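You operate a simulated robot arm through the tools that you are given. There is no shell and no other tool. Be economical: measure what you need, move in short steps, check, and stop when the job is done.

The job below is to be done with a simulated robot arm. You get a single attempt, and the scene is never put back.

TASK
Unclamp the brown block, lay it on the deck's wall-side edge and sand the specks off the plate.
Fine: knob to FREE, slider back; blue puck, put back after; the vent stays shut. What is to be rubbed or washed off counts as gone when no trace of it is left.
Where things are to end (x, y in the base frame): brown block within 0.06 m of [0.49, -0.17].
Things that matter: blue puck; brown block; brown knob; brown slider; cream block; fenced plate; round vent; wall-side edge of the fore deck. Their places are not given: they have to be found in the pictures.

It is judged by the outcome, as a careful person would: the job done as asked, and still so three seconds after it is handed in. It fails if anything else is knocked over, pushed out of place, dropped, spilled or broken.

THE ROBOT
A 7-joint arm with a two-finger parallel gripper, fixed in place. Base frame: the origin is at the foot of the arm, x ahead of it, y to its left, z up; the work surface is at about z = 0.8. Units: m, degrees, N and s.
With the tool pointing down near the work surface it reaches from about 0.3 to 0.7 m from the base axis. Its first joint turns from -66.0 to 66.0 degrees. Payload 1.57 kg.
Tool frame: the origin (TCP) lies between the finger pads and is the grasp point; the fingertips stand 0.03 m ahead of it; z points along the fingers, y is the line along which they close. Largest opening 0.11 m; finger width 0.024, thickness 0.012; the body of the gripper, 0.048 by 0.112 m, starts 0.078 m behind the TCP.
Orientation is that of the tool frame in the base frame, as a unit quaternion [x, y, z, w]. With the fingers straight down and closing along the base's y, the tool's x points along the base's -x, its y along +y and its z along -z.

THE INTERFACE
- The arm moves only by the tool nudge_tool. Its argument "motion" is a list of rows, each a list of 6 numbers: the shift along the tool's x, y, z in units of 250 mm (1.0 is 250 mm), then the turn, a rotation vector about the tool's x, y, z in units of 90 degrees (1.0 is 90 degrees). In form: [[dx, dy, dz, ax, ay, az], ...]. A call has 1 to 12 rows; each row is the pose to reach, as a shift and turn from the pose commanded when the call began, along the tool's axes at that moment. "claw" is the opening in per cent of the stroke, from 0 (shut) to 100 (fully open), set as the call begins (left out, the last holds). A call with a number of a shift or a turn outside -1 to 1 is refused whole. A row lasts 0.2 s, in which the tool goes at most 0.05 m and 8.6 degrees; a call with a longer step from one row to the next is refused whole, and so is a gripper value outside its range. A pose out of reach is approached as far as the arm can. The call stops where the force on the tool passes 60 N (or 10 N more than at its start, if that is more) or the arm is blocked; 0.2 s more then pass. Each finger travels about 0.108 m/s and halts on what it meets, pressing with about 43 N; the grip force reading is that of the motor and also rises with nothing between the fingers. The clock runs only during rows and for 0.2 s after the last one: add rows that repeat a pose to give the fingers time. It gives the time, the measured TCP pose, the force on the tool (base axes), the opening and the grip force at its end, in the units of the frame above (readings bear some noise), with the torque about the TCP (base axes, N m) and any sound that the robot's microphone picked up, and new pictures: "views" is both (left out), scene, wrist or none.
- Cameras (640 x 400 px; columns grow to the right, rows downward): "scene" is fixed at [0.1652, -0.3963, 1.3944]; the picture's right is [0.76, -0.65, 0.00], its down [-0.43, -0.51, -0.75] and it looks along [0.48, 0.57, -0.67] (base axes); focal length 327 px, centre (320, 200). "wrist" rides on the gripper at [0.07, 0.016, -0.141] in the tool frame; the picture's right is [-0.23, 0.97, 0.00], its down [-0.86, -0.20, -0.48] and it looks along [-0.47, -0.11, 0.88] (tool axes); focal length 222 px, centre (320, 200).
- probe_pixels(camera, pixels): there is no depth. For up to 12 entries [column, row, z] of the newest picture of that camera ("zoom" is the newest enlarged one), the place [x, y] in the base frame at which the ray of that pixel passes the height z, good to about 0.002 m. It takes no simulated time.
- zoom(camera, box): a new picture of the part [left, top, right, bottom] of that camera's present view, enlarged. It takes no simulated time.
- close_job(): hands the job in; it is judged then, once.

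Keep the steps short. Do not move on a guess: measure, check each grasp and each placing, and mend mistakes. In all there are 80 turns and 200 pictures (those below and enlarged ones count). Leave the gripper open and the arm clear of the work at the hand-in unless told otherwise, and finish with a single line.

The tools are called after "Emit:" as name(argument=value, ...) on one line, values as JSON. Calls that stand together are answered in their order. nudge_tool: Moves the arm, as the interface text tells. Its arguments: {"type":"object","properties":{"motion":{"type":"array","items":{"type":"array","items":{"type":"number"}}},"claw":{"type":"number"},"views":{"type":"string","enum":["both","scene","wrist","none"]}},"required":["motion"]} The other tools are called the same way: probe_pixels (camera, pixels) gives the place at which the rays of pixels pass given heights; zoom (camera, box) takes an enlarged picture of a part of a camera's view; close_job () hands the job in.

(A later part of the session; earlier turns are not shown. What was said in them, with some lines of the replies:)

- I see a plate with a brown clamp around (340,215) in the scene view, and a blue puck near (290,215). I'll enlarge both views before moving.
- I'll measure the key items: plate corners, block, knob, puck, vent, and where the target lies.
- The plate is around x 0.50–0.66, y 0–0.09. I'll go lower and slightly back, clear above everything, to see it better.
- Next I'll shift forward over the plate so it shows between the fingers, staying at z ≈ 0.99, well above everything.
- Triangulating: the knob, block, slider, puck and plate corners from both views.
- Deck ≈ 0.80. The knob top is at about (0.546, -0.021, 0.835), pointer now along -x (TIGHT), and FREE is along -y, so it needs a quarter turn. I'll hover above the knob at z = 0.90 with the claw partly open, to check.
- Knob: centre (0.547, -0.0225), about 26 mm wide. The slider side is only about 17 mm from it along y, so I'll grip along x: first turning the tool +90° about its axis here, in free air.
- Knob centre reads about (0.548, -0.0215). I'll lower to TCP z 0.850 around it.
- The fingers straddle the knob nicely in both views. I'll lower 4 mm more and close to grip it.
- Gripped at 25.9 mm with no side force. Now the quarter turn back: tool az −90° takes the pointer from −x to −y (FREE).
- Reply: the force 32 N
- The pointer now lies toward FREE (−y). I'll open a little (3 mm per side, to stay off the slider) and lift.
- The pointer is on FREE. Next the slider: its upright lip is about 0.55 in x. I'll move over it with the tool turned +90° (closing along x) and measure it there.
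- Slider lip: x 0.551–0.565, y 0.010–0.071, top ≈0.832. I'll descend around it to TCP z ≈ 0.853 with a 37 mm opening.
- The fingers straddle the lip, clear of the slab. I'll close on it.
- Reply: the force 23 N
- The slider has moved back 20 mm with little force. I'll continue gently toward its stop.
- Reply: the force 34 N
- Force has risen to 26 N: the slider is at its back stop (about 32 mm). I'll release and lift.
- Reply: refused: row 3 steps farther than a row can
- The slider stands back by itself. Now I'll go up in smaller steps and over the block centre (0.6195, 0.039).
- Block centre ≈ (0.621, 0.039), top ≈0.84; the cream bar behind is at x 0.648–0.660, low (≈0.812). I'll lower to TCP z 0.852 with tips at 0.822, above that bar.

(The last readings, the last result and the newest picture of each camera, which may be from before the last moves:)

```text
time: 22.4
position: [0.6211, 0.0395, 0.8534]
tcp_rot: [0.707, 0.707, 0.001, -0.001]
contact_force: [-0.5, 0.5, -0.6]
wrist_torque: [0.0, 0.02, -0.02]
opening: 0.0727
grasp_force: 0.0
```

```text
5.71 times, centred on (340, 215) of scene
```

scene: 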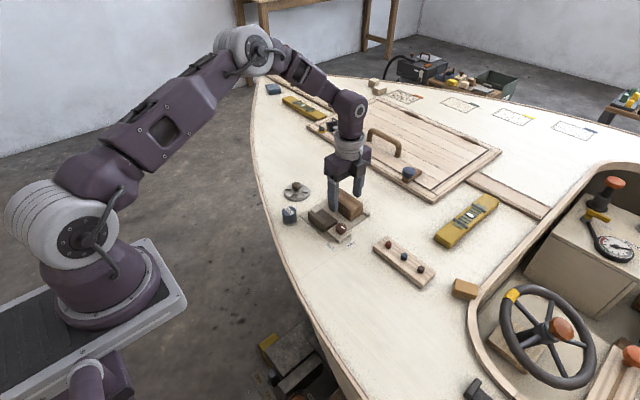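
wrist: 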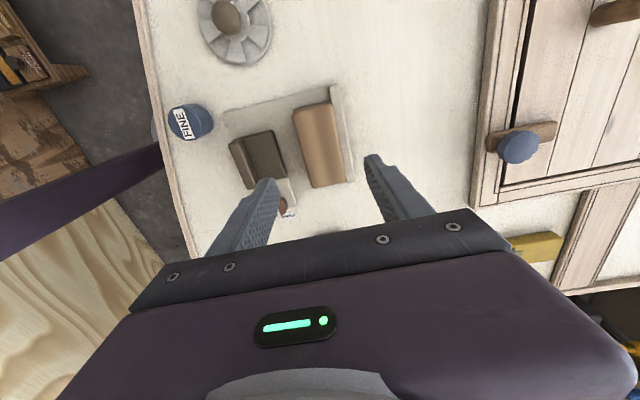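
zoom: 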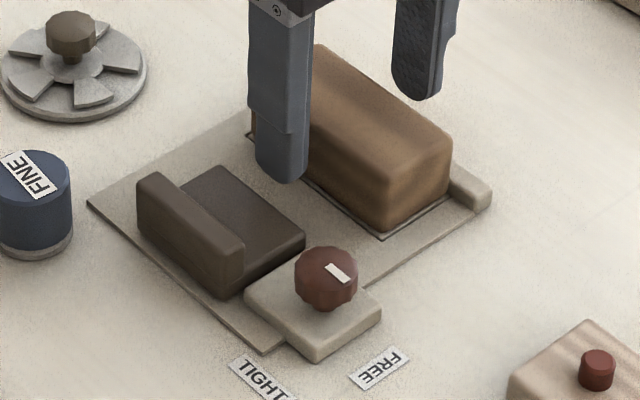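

Fingers are on either side. I'll close, then lift slightly and check.

Emit:
nudge_tool(motion=[[0, 0, 0, 0, 0, 0], [0, 0, 0, 0, 0, 0], [0, 0, 0, 0, 0, 0]], claw=15, views="none")

Emit:
nudge_tool(motion=[[0, 0, -0.03, 0, 0, 0], [0, 0, -0.08, 0, 0, 0], [0, 0, -0.16, 0, 0, 0], [0, 0, -0.3, 0, 0, 0], [0, 0, -0.4, 0, 0, 0], [0, 0, -0.4, 0, 0, 0]], views="both")

Emit:
zoom(camera="scene", box=[290, 160, 390, 250])

```text
time: 23.2
position: [0.6209, 0.0393, 0.8541]
tcp_rot: [0.707, 0.707, 0.001, 0.0]
contact_force: [0.0, 0.1, 1.0]
wrist_torque: [0.01, -0.01, 0.01]
opening: 0.0431
grasp_force: 42.8
```

```text
time: 24.6
position: [0.6209, 0.0386, 0.9529]
tcp_rot: [0.707, 0.707, 0.0, 0.0]
contact_force: [0.5, 0.2, -1.4]
wrist_torque: [-0.01, 0.0, -0.03]
opening: 0.0429
grasp_force: 42.6
```

scene: 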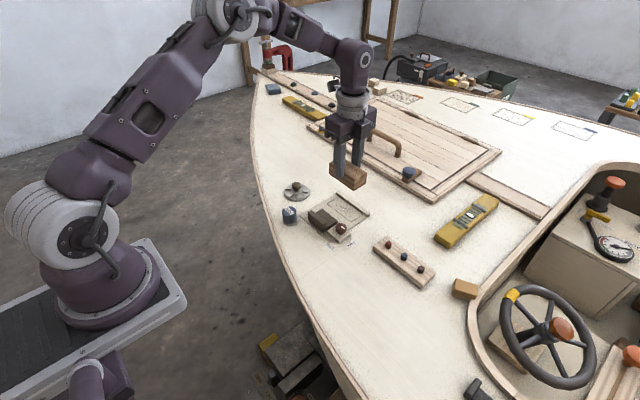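
wrist: 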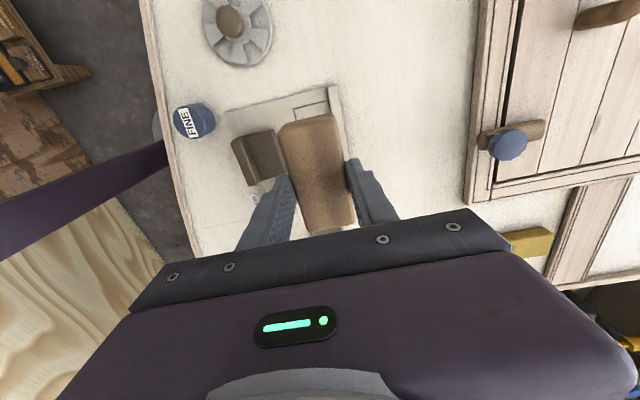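

```text
4.44 times, centred on (340, 205) of scene
```

zoom: 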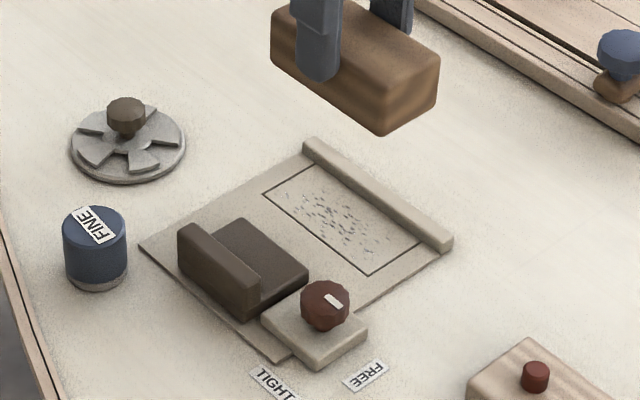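

The block is held (43 mm) and the specks are revealed on the outlined plate under it. Target (0.49, −0.17) is bare deck at scene pixel (368,291). I'll carry it there at height.

Emit:
nudge_tool(motion=[[-0.14, -0.087, 0, 0, 0, 0], [-0.279, -0.175, 0, 0, 0, 0], [-0.418, -0.262, 0, 0, 0, 0], [-0.557, -0.349, 0, 0, 0, 0], [-0.697, -0.437, 0, 0, 0, 0], [-0.836, -0.524, 0, 0, 0, 0], [-0.836, -0.524, 0, 0, 0, 0]], views="both")

```text
time: 26.2
position: [0.4853, -0.17, 0.9543]
tcp_rot: [0.707, 0.708, 0.0, 0.0]
contact_force: [-0.6, 0.2, -0.3]
wrist_torque: [-0.01, -0.01, 0.02]
opening: 0.043
grasp_force: 43.3
```

scene: 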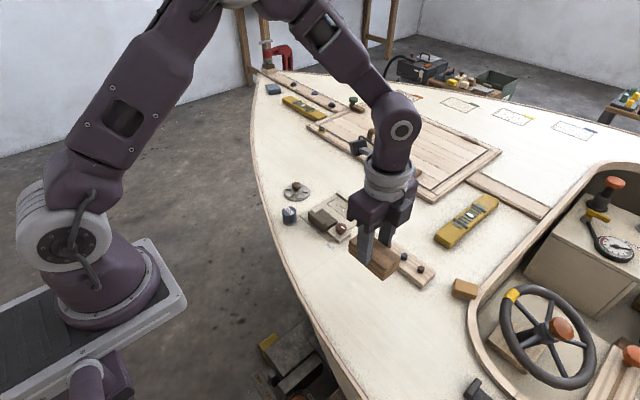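
wrist: 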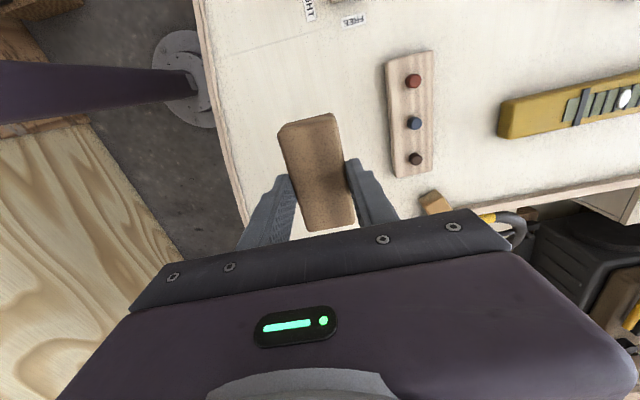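

The deck below is clear. I'll lower it quickly to 8 mm above, then slowly until contact.

Emit:
nudge_tool(motion=[[0, 0, 0.14, 0, 0, 0], [0, 0, 0.27, 0, 0, 0], [0, 0, 0.37, 0, 0, 0], [0, 0, 0.385, 0, 0, 0], [0, 0, 0.392, 0, 0, 0], [0, 0, 0.4, 0, 0, 0], [0, 0, 0.4, 0, 0, 0]], views="scene")

Emit:
zoom(camera="scene", box=[320, 220, 440, 320])

```text
time: 27.8
position: [0.4872, -0.1697, 0.8524]
tcp_rot: [0.707, 0.707, 0.0, 0.0]
contact_force: [1.1, 0.5, -1.3]
wrist_torque: [-0.02, 0.0, 0.02]
opening: 0.0429
grasp_force: 43.8
```

scene: 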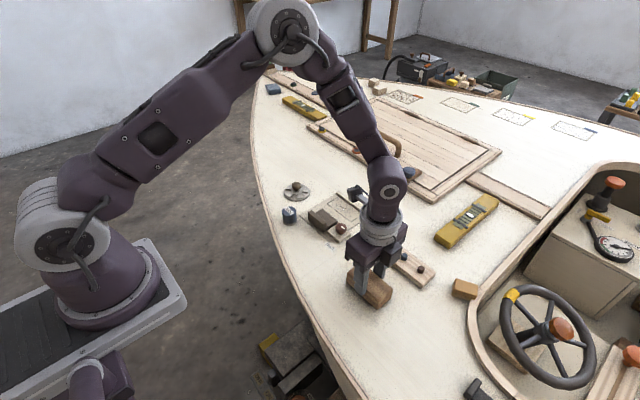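

```text
4.00 times, centred on (380, 270) of scene
```

zoom: 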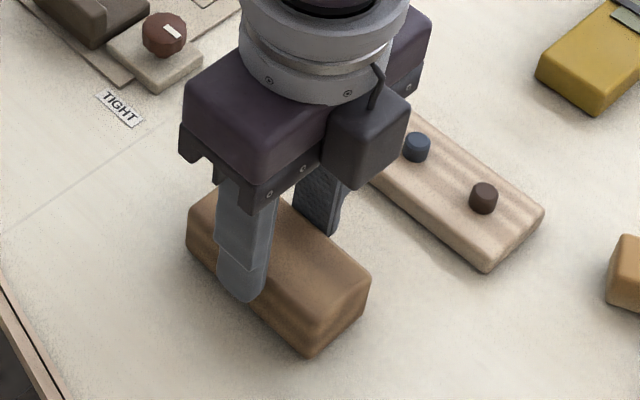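

No contact force yet; I'll go on down 1 mm per row.

Emit:
nudge_tool(motion=[[0, 0, 0.004, 0, 0, 0], [0, 0, 0.008, 0, 0, 0], [0, 0, 0.012, 0, 0, 0], [0, 0, 0.012, 0, 0, 0]], views="none")

```text
time: 28.8
position: [0.4901, -0.1697, 0.8496]
tcp_rot: [0.707, 0.707, 0.001, 0.0]
contact_force: [-3.1, 8.0, 22.6]
wrist_torque: [0.14, 0.24, -0.05]
opening: 0.0431
grasp_force: 42.7
```

Contact at 22 N: the block is on the deck. I'll open moderately and lift away, then look.

Emit:
nudge_tool(motion=[[0, 0, -0.004, 0, 0, 0], [0, 0, -0.004, 0, 0, 0]], claw=58, views="none")

Emit:
nudge_tool(motion=[[0, 0, -0.05, 0, 0, 0], [0, 0, -0.2, 0, 0, 0], [0, 0, -0.38, 0, 0, 0], [0, 0, -0.38, 0, 0, 0]], views="both")

Emit:
zoom(camera="scene", box=[290, 180, 390, 250])

Emit:
probe_pixels(camera="scene", pixels=[[325.7, 196.4, 0.803]])

```text
time: 29.4
position: [0.4897, -0.169, 0.8502]
tcp_rot: [0.707, 0.707, 0.0, 0.0]
contact_force: [-0.8, -0.2, 1.1]
wrist_torque: [0.04, 0.0, -0.05]
opening: 0.064
grasp_force: 0.0
```

```text
time: 30.4
position: [0.4887, -0.1706, 0.946]
tcp_rot: [0.707, 0.707, 0.0, 0.0]
contact_force: [0.4, 0.6, -0.1]
wrist_torque: [-0.02, -0.05, 0.01]
opening: 0.0639
grasp_force: 0.0
```

scene: 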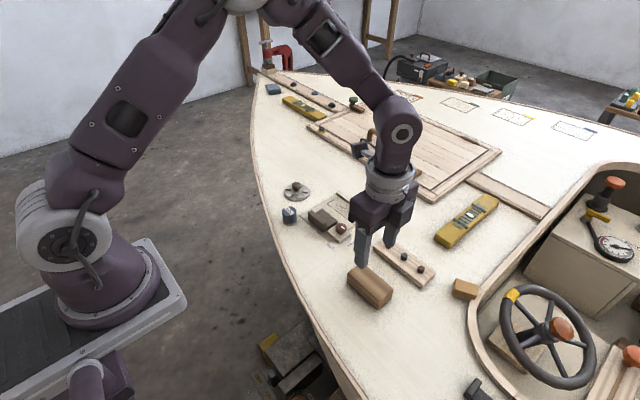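
wrist: 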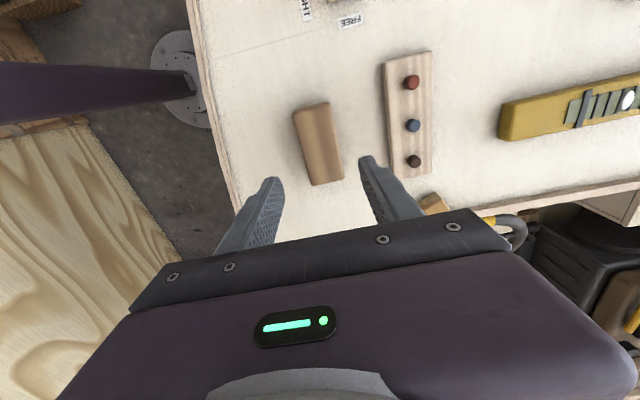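

```text
5.71 times, centred on (340, 215) of scene
```

zoom: 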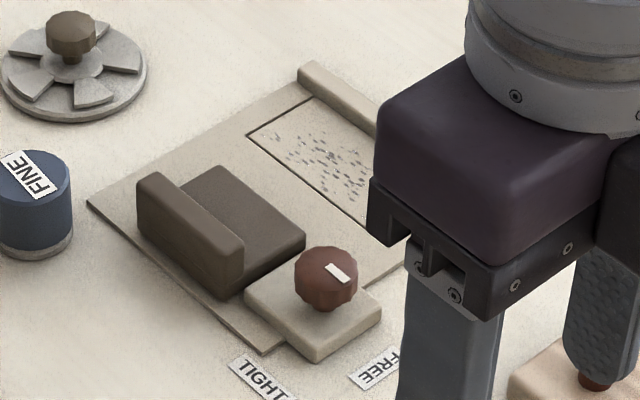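

```text
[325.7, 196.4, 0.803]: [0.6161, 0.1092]
```

The block rests at about (0.49, −0.17). Now toward the puck, turning the tool back to the standard orientation on the way.

Emit:
nudge_tool(motion=[[0.09, 0, 0, 0, 0, -0.091], [0.18, 0, 0, 0, 0, -0.182], [0.27, 0, 0, 0, 0, -0.273], [0.36, 0, 0, 0, 0, -0.364], [0.45, 0, 0, 0, 0, -0.455], [0.54, 0, 0, 0, 0, -0.546], [0.63, 0, 0, 0, 0, -0.637], [0.72, 0, 0, 0, 0, -0.728], [0.81, 0, 0, 0, 0, -0.819], [0.9, 0, 0, 0, 0, -0.91], [1.0, 0, 0, 0, 0, -1.0], [1.0, 0, 0, 0, 0, -1.0]], claw=70, views="both")

Emit:
zoom(camera="wrist", box=[240, 80, 420, 210])

Emit:
zoom(camera="scene", box=[270, 180, 400, 270])

```text
time: 33.0
position: [0.4921, 0.0812, 0.9449]
tcp_rot: [-0.001, 1.0, 0.001, 0.0]
contact_force: [-0.8, -0.4, -0.6]
wrist_torque: [0.02, -0.01, -0.01]
opening: 0.077
grasp_force: 0.0
```

scene: 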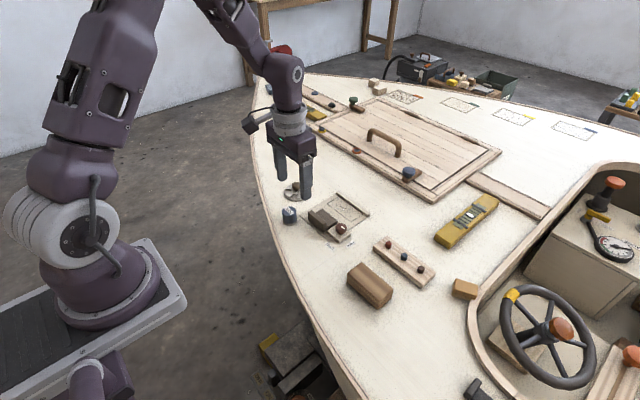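
wrist: 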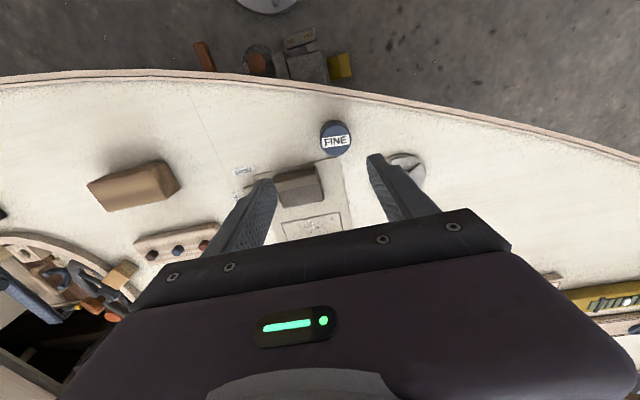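

```text
3.08 times, centred on (330, 145) of wrist
```

zoom: 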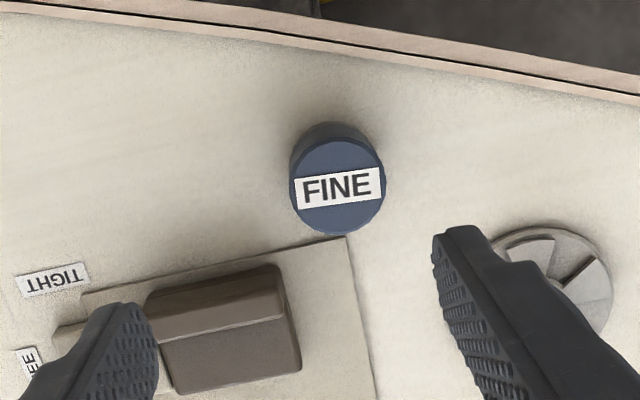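

```text
4.44 times, centred on (335, 225) of scene
```

zoom: 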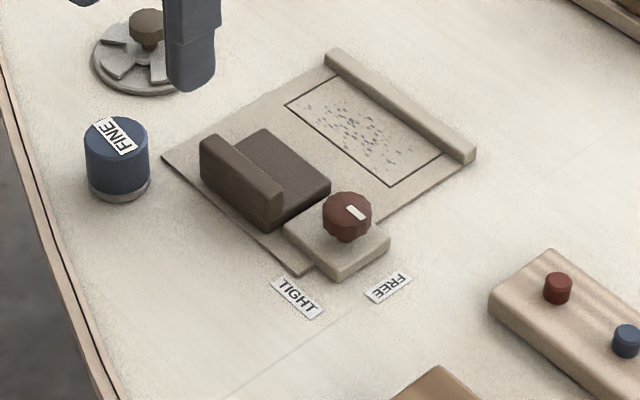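

Emit:
probe_pixels(camera="wrist", pixels=[[335.8, 140.8, 0.83], [335.8, 140.8, 0.835], [335.8, 140.8, 0.84], [335.8, 140.8, 0.845], [320, 142, 0.84], [351.5, 139, 0.84]])

Emit:
probe_pixels(camera="scene", pixels=[[289.05, 210.8, 0.83], [289.05, 210.8, 0.835], [289.05, 210.8, 0.84], [289.05, 210.8, 0.845], [289.5, 222.1, 0.8], [327.6, 203.4, 0.803], [335, 198.3, 0.803], [350.7, 221.6, 0.803], [362, 214.7, 0.803]])

```text
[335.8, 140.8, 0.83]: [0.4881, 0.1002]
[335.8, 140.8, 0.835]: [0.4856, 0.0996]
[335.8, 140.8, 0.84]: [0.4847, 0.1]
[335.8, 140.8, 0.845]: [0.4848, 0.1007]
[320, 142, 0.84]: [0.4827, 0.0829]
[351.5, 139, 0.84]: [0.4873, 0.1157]
```

```text
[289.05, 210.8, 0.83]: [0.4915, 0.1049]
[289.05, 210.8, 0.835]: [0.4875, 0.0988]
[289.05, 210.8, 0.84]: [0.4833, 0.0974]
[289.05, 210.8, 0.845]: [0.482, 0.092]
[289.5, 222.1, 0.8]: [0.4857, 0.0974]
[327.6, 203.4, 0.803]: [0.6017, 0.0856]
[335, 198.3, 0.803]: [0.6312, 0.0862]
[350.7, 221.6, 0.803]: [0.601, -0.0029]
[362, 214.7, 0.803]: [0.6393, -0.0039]
```

Puck centre (0.486, 0.099), about 33 mm wide, top ≈0.836. Plate outline: x 0.601–0.64, y −0.003–0.086. I'll lower around the puck to TCP z 0.845.

Emit:
nudge_tool(motion=[[0.016, 0.076, 0, 0, 0, 0], [0.016, 0.076, 0.14, 0, 0, 0], [0.016, 0.076, 0.28, 0, 0, 0], [0.016, 0.076, 0.36, 0, 0, 0], [0.016, 0.076, 0.4, 0, 0, 0], [0.016, 0.076, 0.4, 0, 0, 0]], claw=55, views="wrist")

Emit:
zoom(camera="scene", box=[260, 170, 360, 240])

```text
time: 34.4
position: [0.4858, 0.0998, 0.8459]
tcp_rot: [0.0, 1.0, 0.0, -0.001]
contact_force: [-0.4, 0.7, 0.2]
wrist_torque: [-0.03, 0.01, 0.01]
opening: 0.0606
grasp_force: 0.0
```

wrist: 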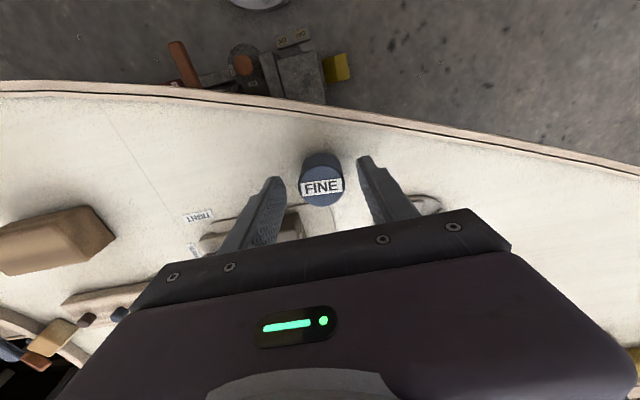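

```text
5.71 times, centred on (310, 205) of scene
```

zoom: 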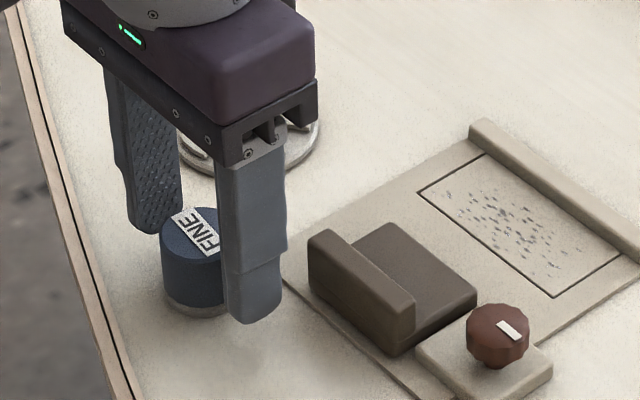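

Well centred. I'll close on the puck.

Emit:
nudge_tool(motion=[[0, 0, 0, 0, 0, 0], [0, 0, 0, 0, 0, 0], [0, 0, 0, 0, 0, 0]], claw=10, views="none")

Emit:
nudge_tool(motion=[[0, 0, -0.03, 0, 0, 0], [0, 0, -0.1, 0, 0, 0], [0, 0, -0.2, 0, 0, 0], [0, 0, -0.2, 0, 0, 0]], views="wrist")

Emit:
zoom(camera="scene", box=[260, 170, 360, 240])

```text
time: 35.2
position: [0.4856, 0.0999, 0.8453]
tcp_rot: [0.0, 1.0, 0.0, 0.0]
contact_force: [-0.5, -0.8, 0.7]
wrist_torque: [-0.08, -0.02, 0.01]
opening: 0.0341
grasp_force: 41.5
```

```text
time: 36.2
position: [0.4858, 0.0984, 0.8952]
tcp_rot: [0.001, 1.0, -0.001, 0.0]
contact_force: [0.2, -0.1, -0.5]
wrist_torque: [0.0, 0.01, 0.02]
opening: 0.0343
grasp_force: 41.7
```

wrist: 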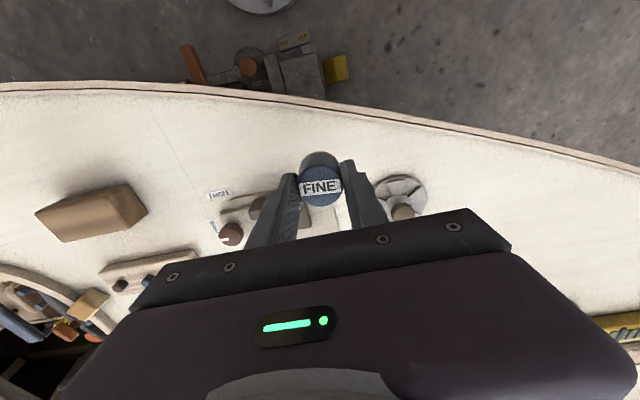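

```text
5.71 times, centred on (310, 205) of scene
```

zoom: 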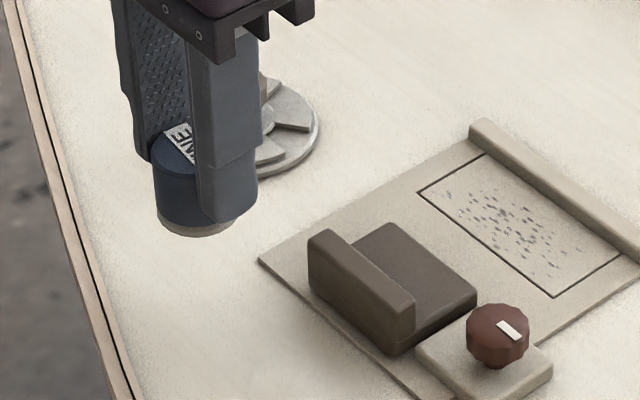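

The puck is held (34 mm). I'll carry it over the plate's middle (0.621, 0.041), bottom at 0.85, above slider and knob.

Emit:
nudge_tool(motion=[[-0.135, -0.058, -0.03, 0, 0, 0], [-0.27, -0.116, -0.03, 0, 0, 0], [-0.405, -0.174, -0.03, 0, 0, 0], [-0.54, -0.232, -0.03, 0, 0, 0], [-0.54, -0.232, 0.08, 0, 0, 0], [-0.54, -0.232, 0.15, 0, 0, 0], [-0.54, -0.232, 0.17, 0, 0, 0], [-0.54, -0.232, 0.17, 0, 0, 0]], views="scene")

Emit:
zoom(camera="scene", box=[290, 170, 390, 240])

```text
time: 38.0
position: [0.6213, 0.0424, 0.8525]
tcp_rot: [0.0, 1.0, 0.0, 0.001]
contact_force: [-0.2, 0.5, 0.3]
wrist_torque: [0.03, -0.01, 0.0]
opening: 0.0339
grasp_force: 41.5
```

scene: 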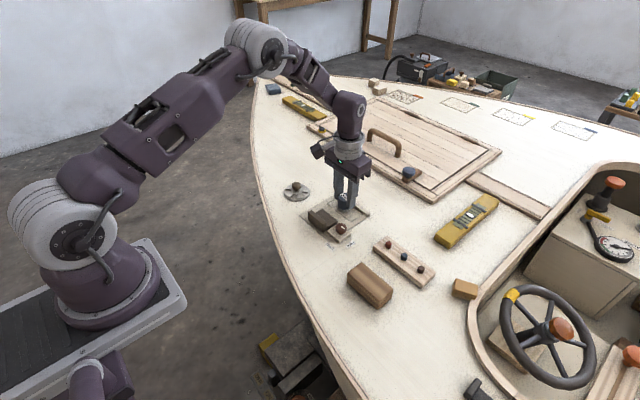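

```text
5.71 times, centred on (340, 205) of scene
```

zoom: 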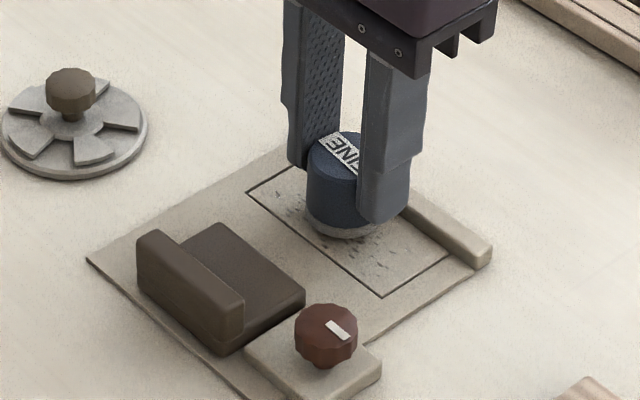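

Just above the plate. I'll press down slowly, 1 mm per row, to find contact.

Emit:
nudge_tool(motion=[[0, 0, 0.008, 0, 0, 0], [0, 0, 0.012, 0, 0, 0], [0, 0, 0.016, 0, 0, 0], [0, 0, 0.02, 0, 0, 0], [0, 0, 0.02, 0, 0, 0]], views="none")

```text
time: 39.2
position: [0.6209, 0.0416, 0.8476]
tcp_rot: [0.0, 1.0, 0.0, 0.0]
contact_force: [-2.9, 1.6, 14.4]
wrist_torque: [0.09, 0.2, 0.06]
opening: 0.0338
grasp_force: 41.7
```

14 N of contact pressure: right for sanding. First strokes: the middle and the bar-side strip, keeping the puck edge short of the bar.

Emit:
nudge_tool(motion=[[0, 0.05, 0, 0, 0, 0], [0, 0.1, 0, 0, 0, 0], [0, 0.15, 0, 0, 0, 0], [-0.03, 0.15, 0, 0, 0, 0], [-0.03, 0.09, 0, 0, 0, 0], [-0.03, 0.03, 0, 0, 0, 0], [-0.03, -0.03, 0, 0, 0, 0], [-0.03, -0.09, 0, 0, 0, 0], [-0.03, -0.15, 0, 0, 0, 0], [0, -0.15, 0, 0, 0, 0], [0, -0.09, 0, 0, 0, 0], [0, -0.03, 0, 0, 0, 0]], views="scene")

Emit:
zoom(camera="scene", box=[290, 170, 390, 240])

```text
time: 41.8
position: [0.6203, 0.0329, 0.8487]
tcp_rot: [0.001, 1.0, 0.0, 0.001]
contact_force: [-0.7, 0.0, -1.2]
wrist_torque: [-0.06, 0.0, 0.01]
opening: 0.0339
grasp_force: 41.5
```

scene: 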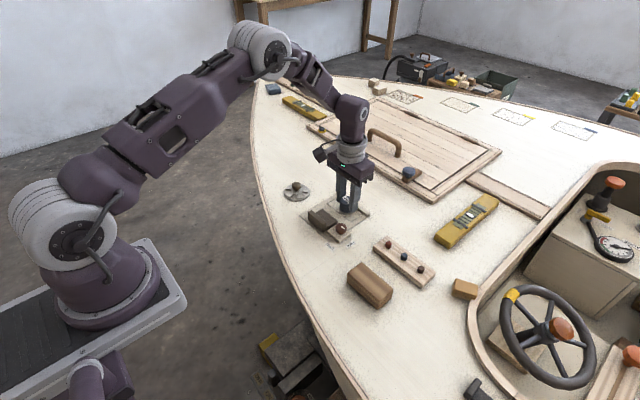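

```text
5.71 times, centred on (340, 205) of scene
```

zoom: 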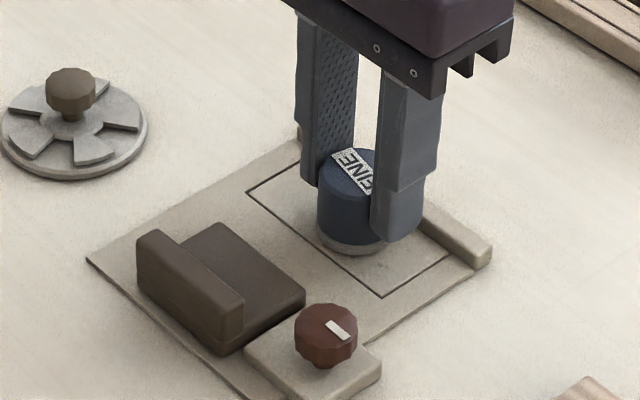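

The visible area already looks clean, but the pressure has fallen to about 0 (the puck settled in the grip). I'll press down again by small steps.

Emit:
nudge_tool(motion=[[0, 0, 0.004, 0, 0, 0], [0, 0, 0.008, 0, 0, 0], [0, 0, 0.008, 0, 0, 0]], views="none")

```text
time: 42.6
position: [0.6212, 0.0343, 0.8471]
tcp_rot: [0.0, 1.0, -0.001, 0.001]
contact_force: [-0.7, -2.4, 10.3]
wrist_torque: [-0.11, 0.03, 0.06]
opening: 0.0339
grasp_force: 41.6
```

10 N again. Now the slider-side strip and another pass by the bar.

Emit:
nudge_tool(motion=[[0.04, -0.06, 0, 0, 0, 0], [0.04, -0.12, 0, 0, 0, 0], [0.04, -0.06, 0, 0, 0, 0], [0.04, 0, 0, 0, 0, 0], [0.04, 0.06, 0.001, 0, 0, 0], [0.04, 0.12, 0.001, 0, 0, 0], [0.04, 0.18, 0.002, 0, 0, 0], [0, 0.18, 0.002, 0, 0, 0], [-0.03, 0.18, 0.002, 0, 0, 0], [-0.03, 0.12, 0.003, 0, 0, 0], [-0.03, 0.06, 0.003, 0, 0, 0], [-0.03, 0.0, 0.003, 0, 0, 0]], views="none")

Emit:
nudge_tool(motion=[[0, -0.06, 0, 0, 0, 0], [0, -0.12, 0, 0, 0, 0], [0.03, -0.12, 0.002, 0, 0, 0], [0.03, -0.06, 0.002, 0, 0, 0], [0.03, 0, 0.003, 0, 0, 0], [0.03, 0.06, 0.003, 0, 0, 0], [0.03, 0.12, 0.004, 0, 0, 0], [0.03, 0.18, 0.004, 0, 0, 0]], views="none")

Emit:
nudge_tool(motion=[[0, 0, -0.04, 0, 0, 0], [0, 0, -0.2, 0, 0, 0], [0.2, 0, -0.2, 0, 0, 0], [0.35, 0, -0.2, 0, 0, 0], [0.35, 0, -0.2, 0, 0, 0]], views="both")

Emit:
zoom(camera="scene", box=[310, 180, 380, 230])

```text
time: 45.2
position: [0.6283, 0.0336, 0.8461]
tcp_rot: [0.001, 1.0, 0.0, -0.001]
contact_force: [-9.8, 15.5, 30.6]
wrist_torque: [0.51, 0.34, 0.04]
opening: 0.0336
grasp_force: 41.5
```

```text
time: 47.2
position: [0.6209, 0.0693, 0.8439]
tcp_rot: [0.002, 1.0, -0.008, -0.001]
contact_force: [-5.7, -6.1, 11.9]
wrist_torque: [-0.06, 0.18, 0.13]
opening: 0.0331
grasp_force: 41.4
stopped in row 8: the force on the tool passed its limit at 61 N (the readings are from after the stop); the commanded pose is now the measured one
```

```text
time: 48.4
position: [0.5334, 0.0715, 0.8919]
tcp_rot: [0.002, 1.0, -0.006, -0.001]
contact_force: [-0.3, -0.5, -0.6]
wrist_torque: [-0.02, 0.0, 0.01]
opening: 0.0337
grasp_force: 41.7
```

scene: 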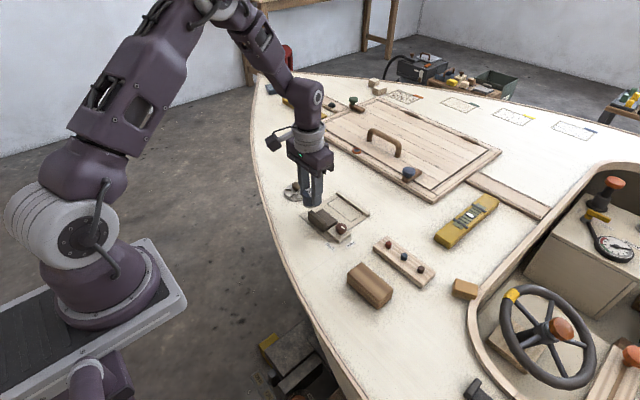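
wrist: 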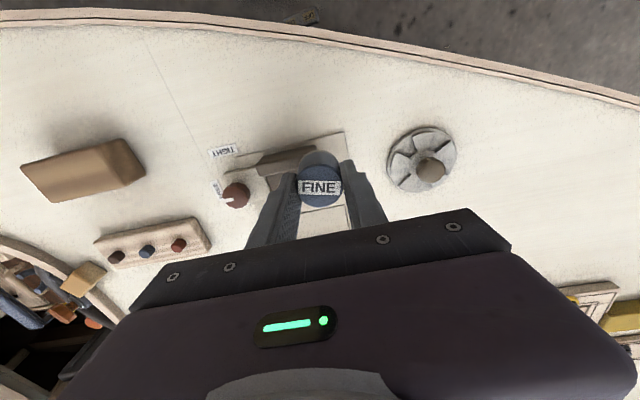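

```text
8.00 times, centred on (345, 205) of scene
```

zoom: 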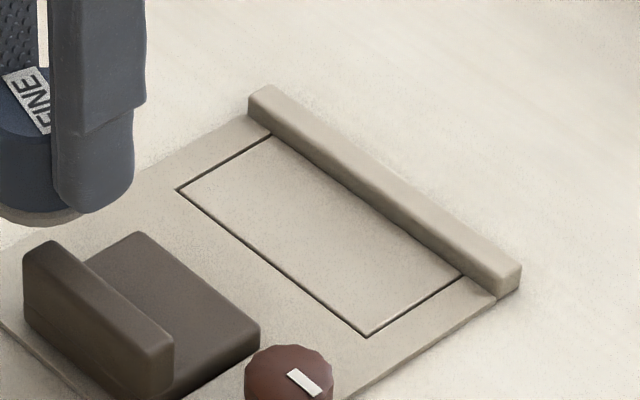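

The plate looks clean in the scene view. I'll check from the wrist camera, moving over it at height with the puck.

Emit:
nudge_tool(motion=[[0, 0, -0.15, 0, 0, 0], [-0.15, 0, -0.25, 0, 0, 0], [-0.33, 0, -0.25, 0, 0, 0], [-0.5, 0, -0.25, 0, 0, 0], [-0.5, 0, -0.25, 0, 0, 0]], views="wrist")

Emit:
zoom(camera="wrist", box=[240, 90, 360, 180])

```text
time: 49.6
position: [0.6586, 0.0716, 0.9556]
tcp_rot: [0.002, 1.0, -0.008, -0.002]
contact_force: [0.7, -0.1, -0.3]
wrist_torque: [-0.01, 0.0, -0.01]
opening: 0.0337
grasp_force: 41.4
```

wrist: 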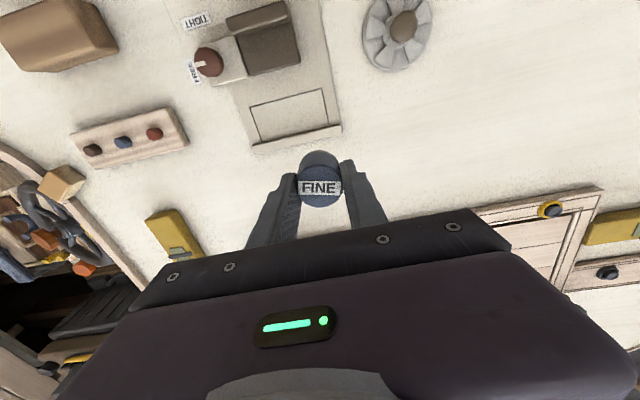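

```text
4.44 times, centred on (300, 135) of wrist
```

zoom: 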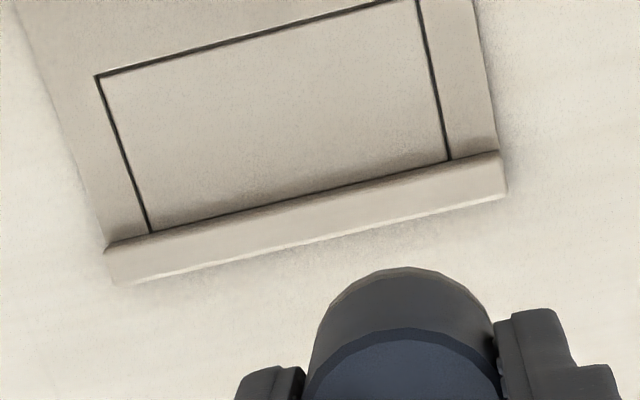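

Emit:
zoom(camera="wrist", box=[250, 85, 335, 145])

Emit:
zoom(camera="scene", box=[325, 190, 375, 225])

```text
6.67 times, centred on (292, 115) of wrist
```

zoom: 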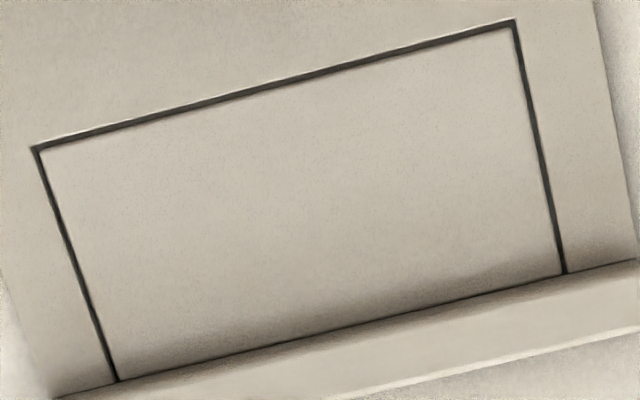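

```text
11.43 times, centred on (350, 208) of scene
```

zoom: 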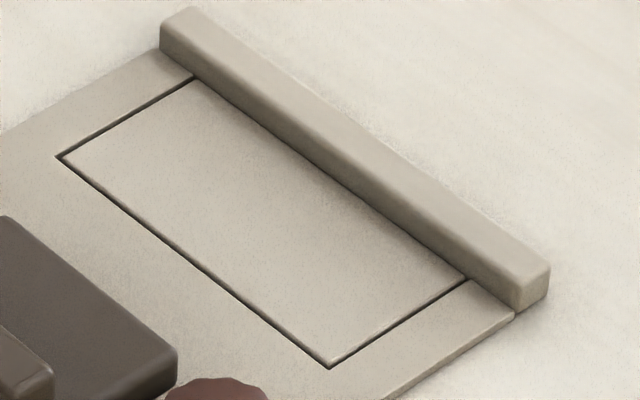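

Clean from both views. Now I'll carry the puck back above its original spot (0.486, 0.099), also taking out the slight 0.9° tilt left by the force stop.

Emit:
nudge_tool(motion=[[0.14, 0.022, 0, -0.0102, -0.0025, -0.0025], [0.28, 0.044, 0, -0.0102, -0.0025, -0.0025], [0.42, 0.066, 0, -0.0102, -0.0025, -0.0025], [0.56, 0.088, 0, -0.0102, -0.0025, -0.0025], [0.69, 0.11, 0, -0.0102, -0.0025, -0.0025], [0.69, 0.11, 0, -0.0102, -0.0025, -0.0025], [0.69, 0.11, 0, -0.0102, -0.0025, -0.0025]], views="wrist")

```text
time: 51.2
position: [0.4847, 0.1027, 0.9555]
tcp_rot: [0.0, 1.0, 0.001, 0.001]
contact_force: [0.1, -0.4, -0.5]
wrist_torque: [0.0, -0.01, -0.03]
opening: 0.0336
grasp_force: 41.3
```

wrist: 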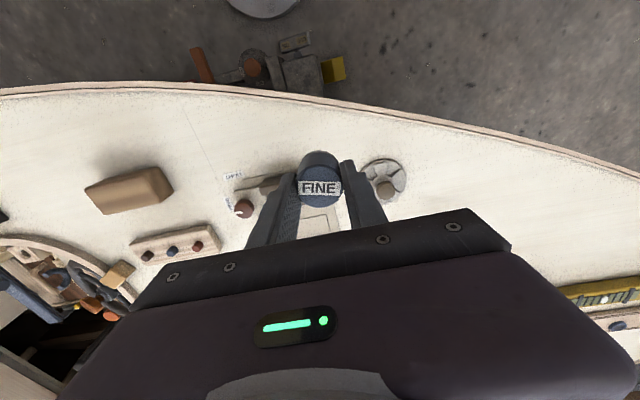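

I'll correct about 2–3 mm in y and lower to just above the deck.

Emit:
nudge_tool(motion=[[-0.004, -0.01, 0.14, 0, 0, 0], [-0.004, -0.01, 0.28, 0, 0, 0], [-0.004, -0.01, 0.38, 0, 0, 0], [-0.004, -0.01, 0.41, 0, 0, 0], [-0.004, -0.01, 0.41, 0, 0, 0]], views="scene")

Emit:
zoom(camera="scene", box=[260, 180, 340, 240])

Emit:
nudge_tool(motion=[[0, 0, 0.008, 0, 0, 0], [0, 0, 0.016, 0, 0, 0], [0, 0, 0.024, 0, 0, 0], [0, 0, 0.028, 0, 0, 0], [0, 0, 0.028, 0, 0, 0]], views="none")

```text
time: 52.4
position: [0.4855, 0.0994, 0.8519]
tcp_rot: [0.001, 1.0, 0.001, 0.001]
contact_force: [0.5, 0.6, -1.2]
wrist_torque: [0.04, 0.01, 0.0]
opening: 0.0338
grasp_force: 41.1
```

scene: 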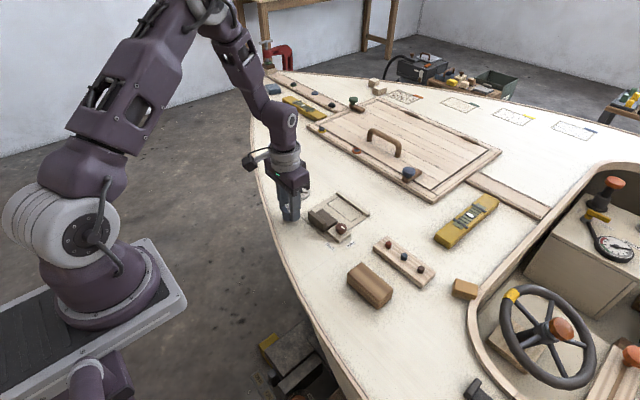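

```text
6.67 times, centred on (300, 210) of scene
```

zoom: 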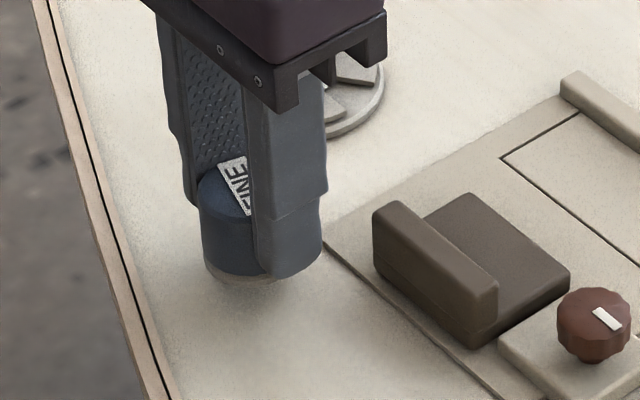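

```text
time: 53.6
position: [0.4868, 0.0973, 0.8457]
tcp_rot: [-0.001, 1.0, 0.001, 0.001]
contact_force: [0.4, -0.3, -0.2]
wrist_torque: [0.02, 0.0, -0.03]
opening: 0.0336
grasp_force: 41.4
```

No contact yet; I'll continue 1 mm at a time.

Emit:
nudge_tool(motion=[[0, 0, 0.004, 0, 0, 0], [0, 0, 0.008, 0, 0, 0], [0, 0, 0.008, 0, 0, 0]], views="none")

```text
time: 54.4
position: [0.4851, 0.0982, 0.8433]
tcp_rot: [-0.001, 1.0, 0.002, 0.002]
contact_force: [-0.5, 0.5, -0.4]
wrist_torque: [-0.01, 0.0, 0.01]
opening: 0.0334
grasp_force: 41.9
```

Emit:
nudge_tool(motion=[[0, 0, 0.004, 0, 0, 0], [0, 0, 0.008, 0, 0, 0], [0, 0, 0.008, 0, 0, 0]], views="none")

```text
time: 55.2
position: [0.4873, 0.0975, 0.841]
tcp_rot: [0.001, 1.0, 0.001, 0.001]
contact_force: [0.3, 0.2, -1.1]
wrist_torque: [0.01, -0.03, 0.01]
opening: 0.0337
grasp_force: 42.0
```

Emit:
nudge_tool(motion=[[0, 0, 0.004, 0, 0, 0], [0, 0, 0.008, 0, 0, 0], [0, 0, 0.008, 0, 0, 0]], views="none")

Emit:
zoom(camera="scene", box=[260, 180, 340, 240])

```text
time: 56.0
position: [0.4861, 0.0967, 0.8411]
tcp_rot: [0.0, 1.0, 0.001, 0.001]
contact_force: [-2.7, 1.0, 10.9]
wrist_torque: [0.02, 0.02, 0.02]
opening: 0.0335
grasp_force: 40.7
```

```text
6.67 times, centred on (300, 210) of scene
```

zoom: 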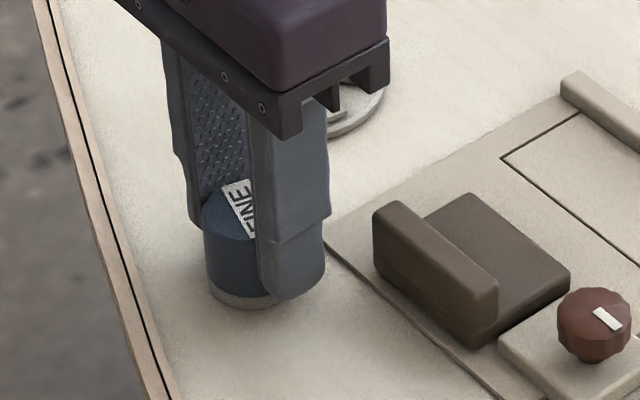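

The puck touches the deck (11 N). I'll open, lift clear and look at everything.

Emit:
nudge_tool(motion=[[0, 0, -0.004, 0, 0, 0], [0, 0, -0.004, 0, 0, 0]], claw=55, views="none")

Emit:
nudge_tool(motion=[[0, 0, -0.08, 0, 0, 0], [0, 0, -0.25, 0, 0, 0], [0, 0, -0.42, 0, 0, 0], [0, 0, -0.6, 0, 0, 0], [0, 0, -0.75, 0, 0, 0], [0, 0, -0.9, 0, 0, 0], [0, 0, -0.9, 0, 0, 0]], claw=100, views="both")

Emit:
zoom(camera="scene", box=[250, 160, 410, 310])

Emit:
probe_pixels(camera="scene", pixels=[[289.5, 222.1, 0.8], [289.05, 210.8, 0.836], [370, 284, 0.84]])

```text
time: 56.6
position: [0.4869, 0.0987, 0.8411]
tcp_rot: [0.001, 1.0, 0.001, 0.0]
contact_force: [0.5, -0.1, -1.0]
wrist_torque: [-0.02, 0.02, -0.03]
opening: 0.0606
grasp_force: 0.0
```

```text
time: 58.2
position: [0.4857, 0.0979, 1.0675]
tcp_rot: [0.0, 1.0, 0.001, 0.0]
contact_force: [0.0, -0.5, 0.4]
wrist_torque: [-0.01, 0.04, 0.0]
opening: 0.1098
grasp_force: 0.1
```

scene: 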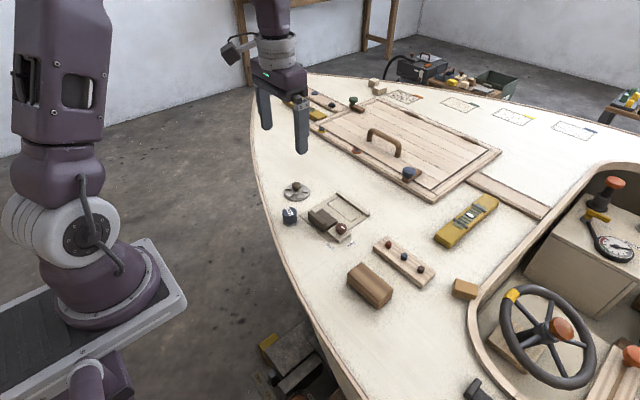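
wrist: 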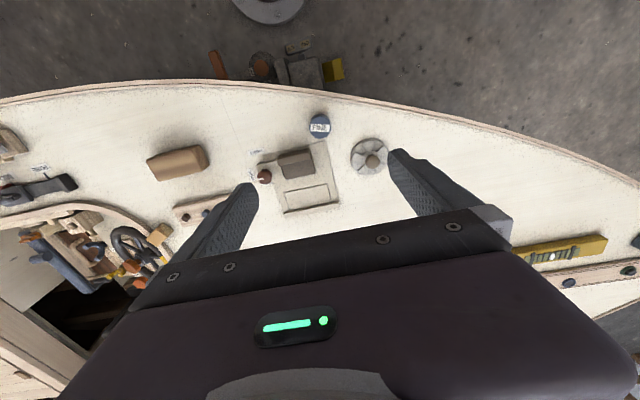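

```text
2.67 times, centred on (330, 235) of scene
```

zoom: 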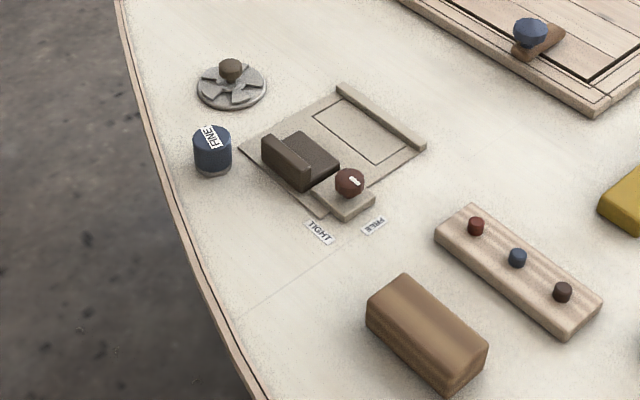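

```text
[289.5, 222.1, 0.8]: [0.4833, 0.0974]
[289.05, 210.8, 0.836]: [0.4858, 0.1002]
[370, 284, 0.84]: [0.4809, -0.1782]
```

Puck upright at its old place, block at target, knob on FREE, slider back, vent untouched. One last close look at the plate.

Emit:
zoom(camera="scene", box=[310, 185, 380, 245])

```text
6.67 times, centred on (345, 215) of scene
```

zoom: 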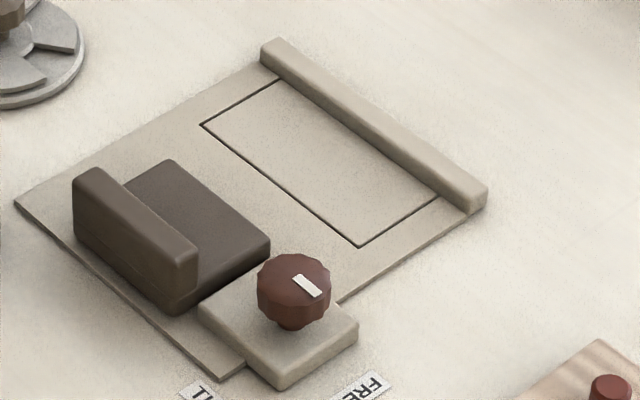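

No specks are left, so I'm handing it in.

Emit:
close_job()

```text
The job is handed in.
```

The job is done and handed in: knob on FREE, slider back, brown block at about (0.49, -0.17), no specks visible on the plate, blue puck back in its place, and the vent untouched.
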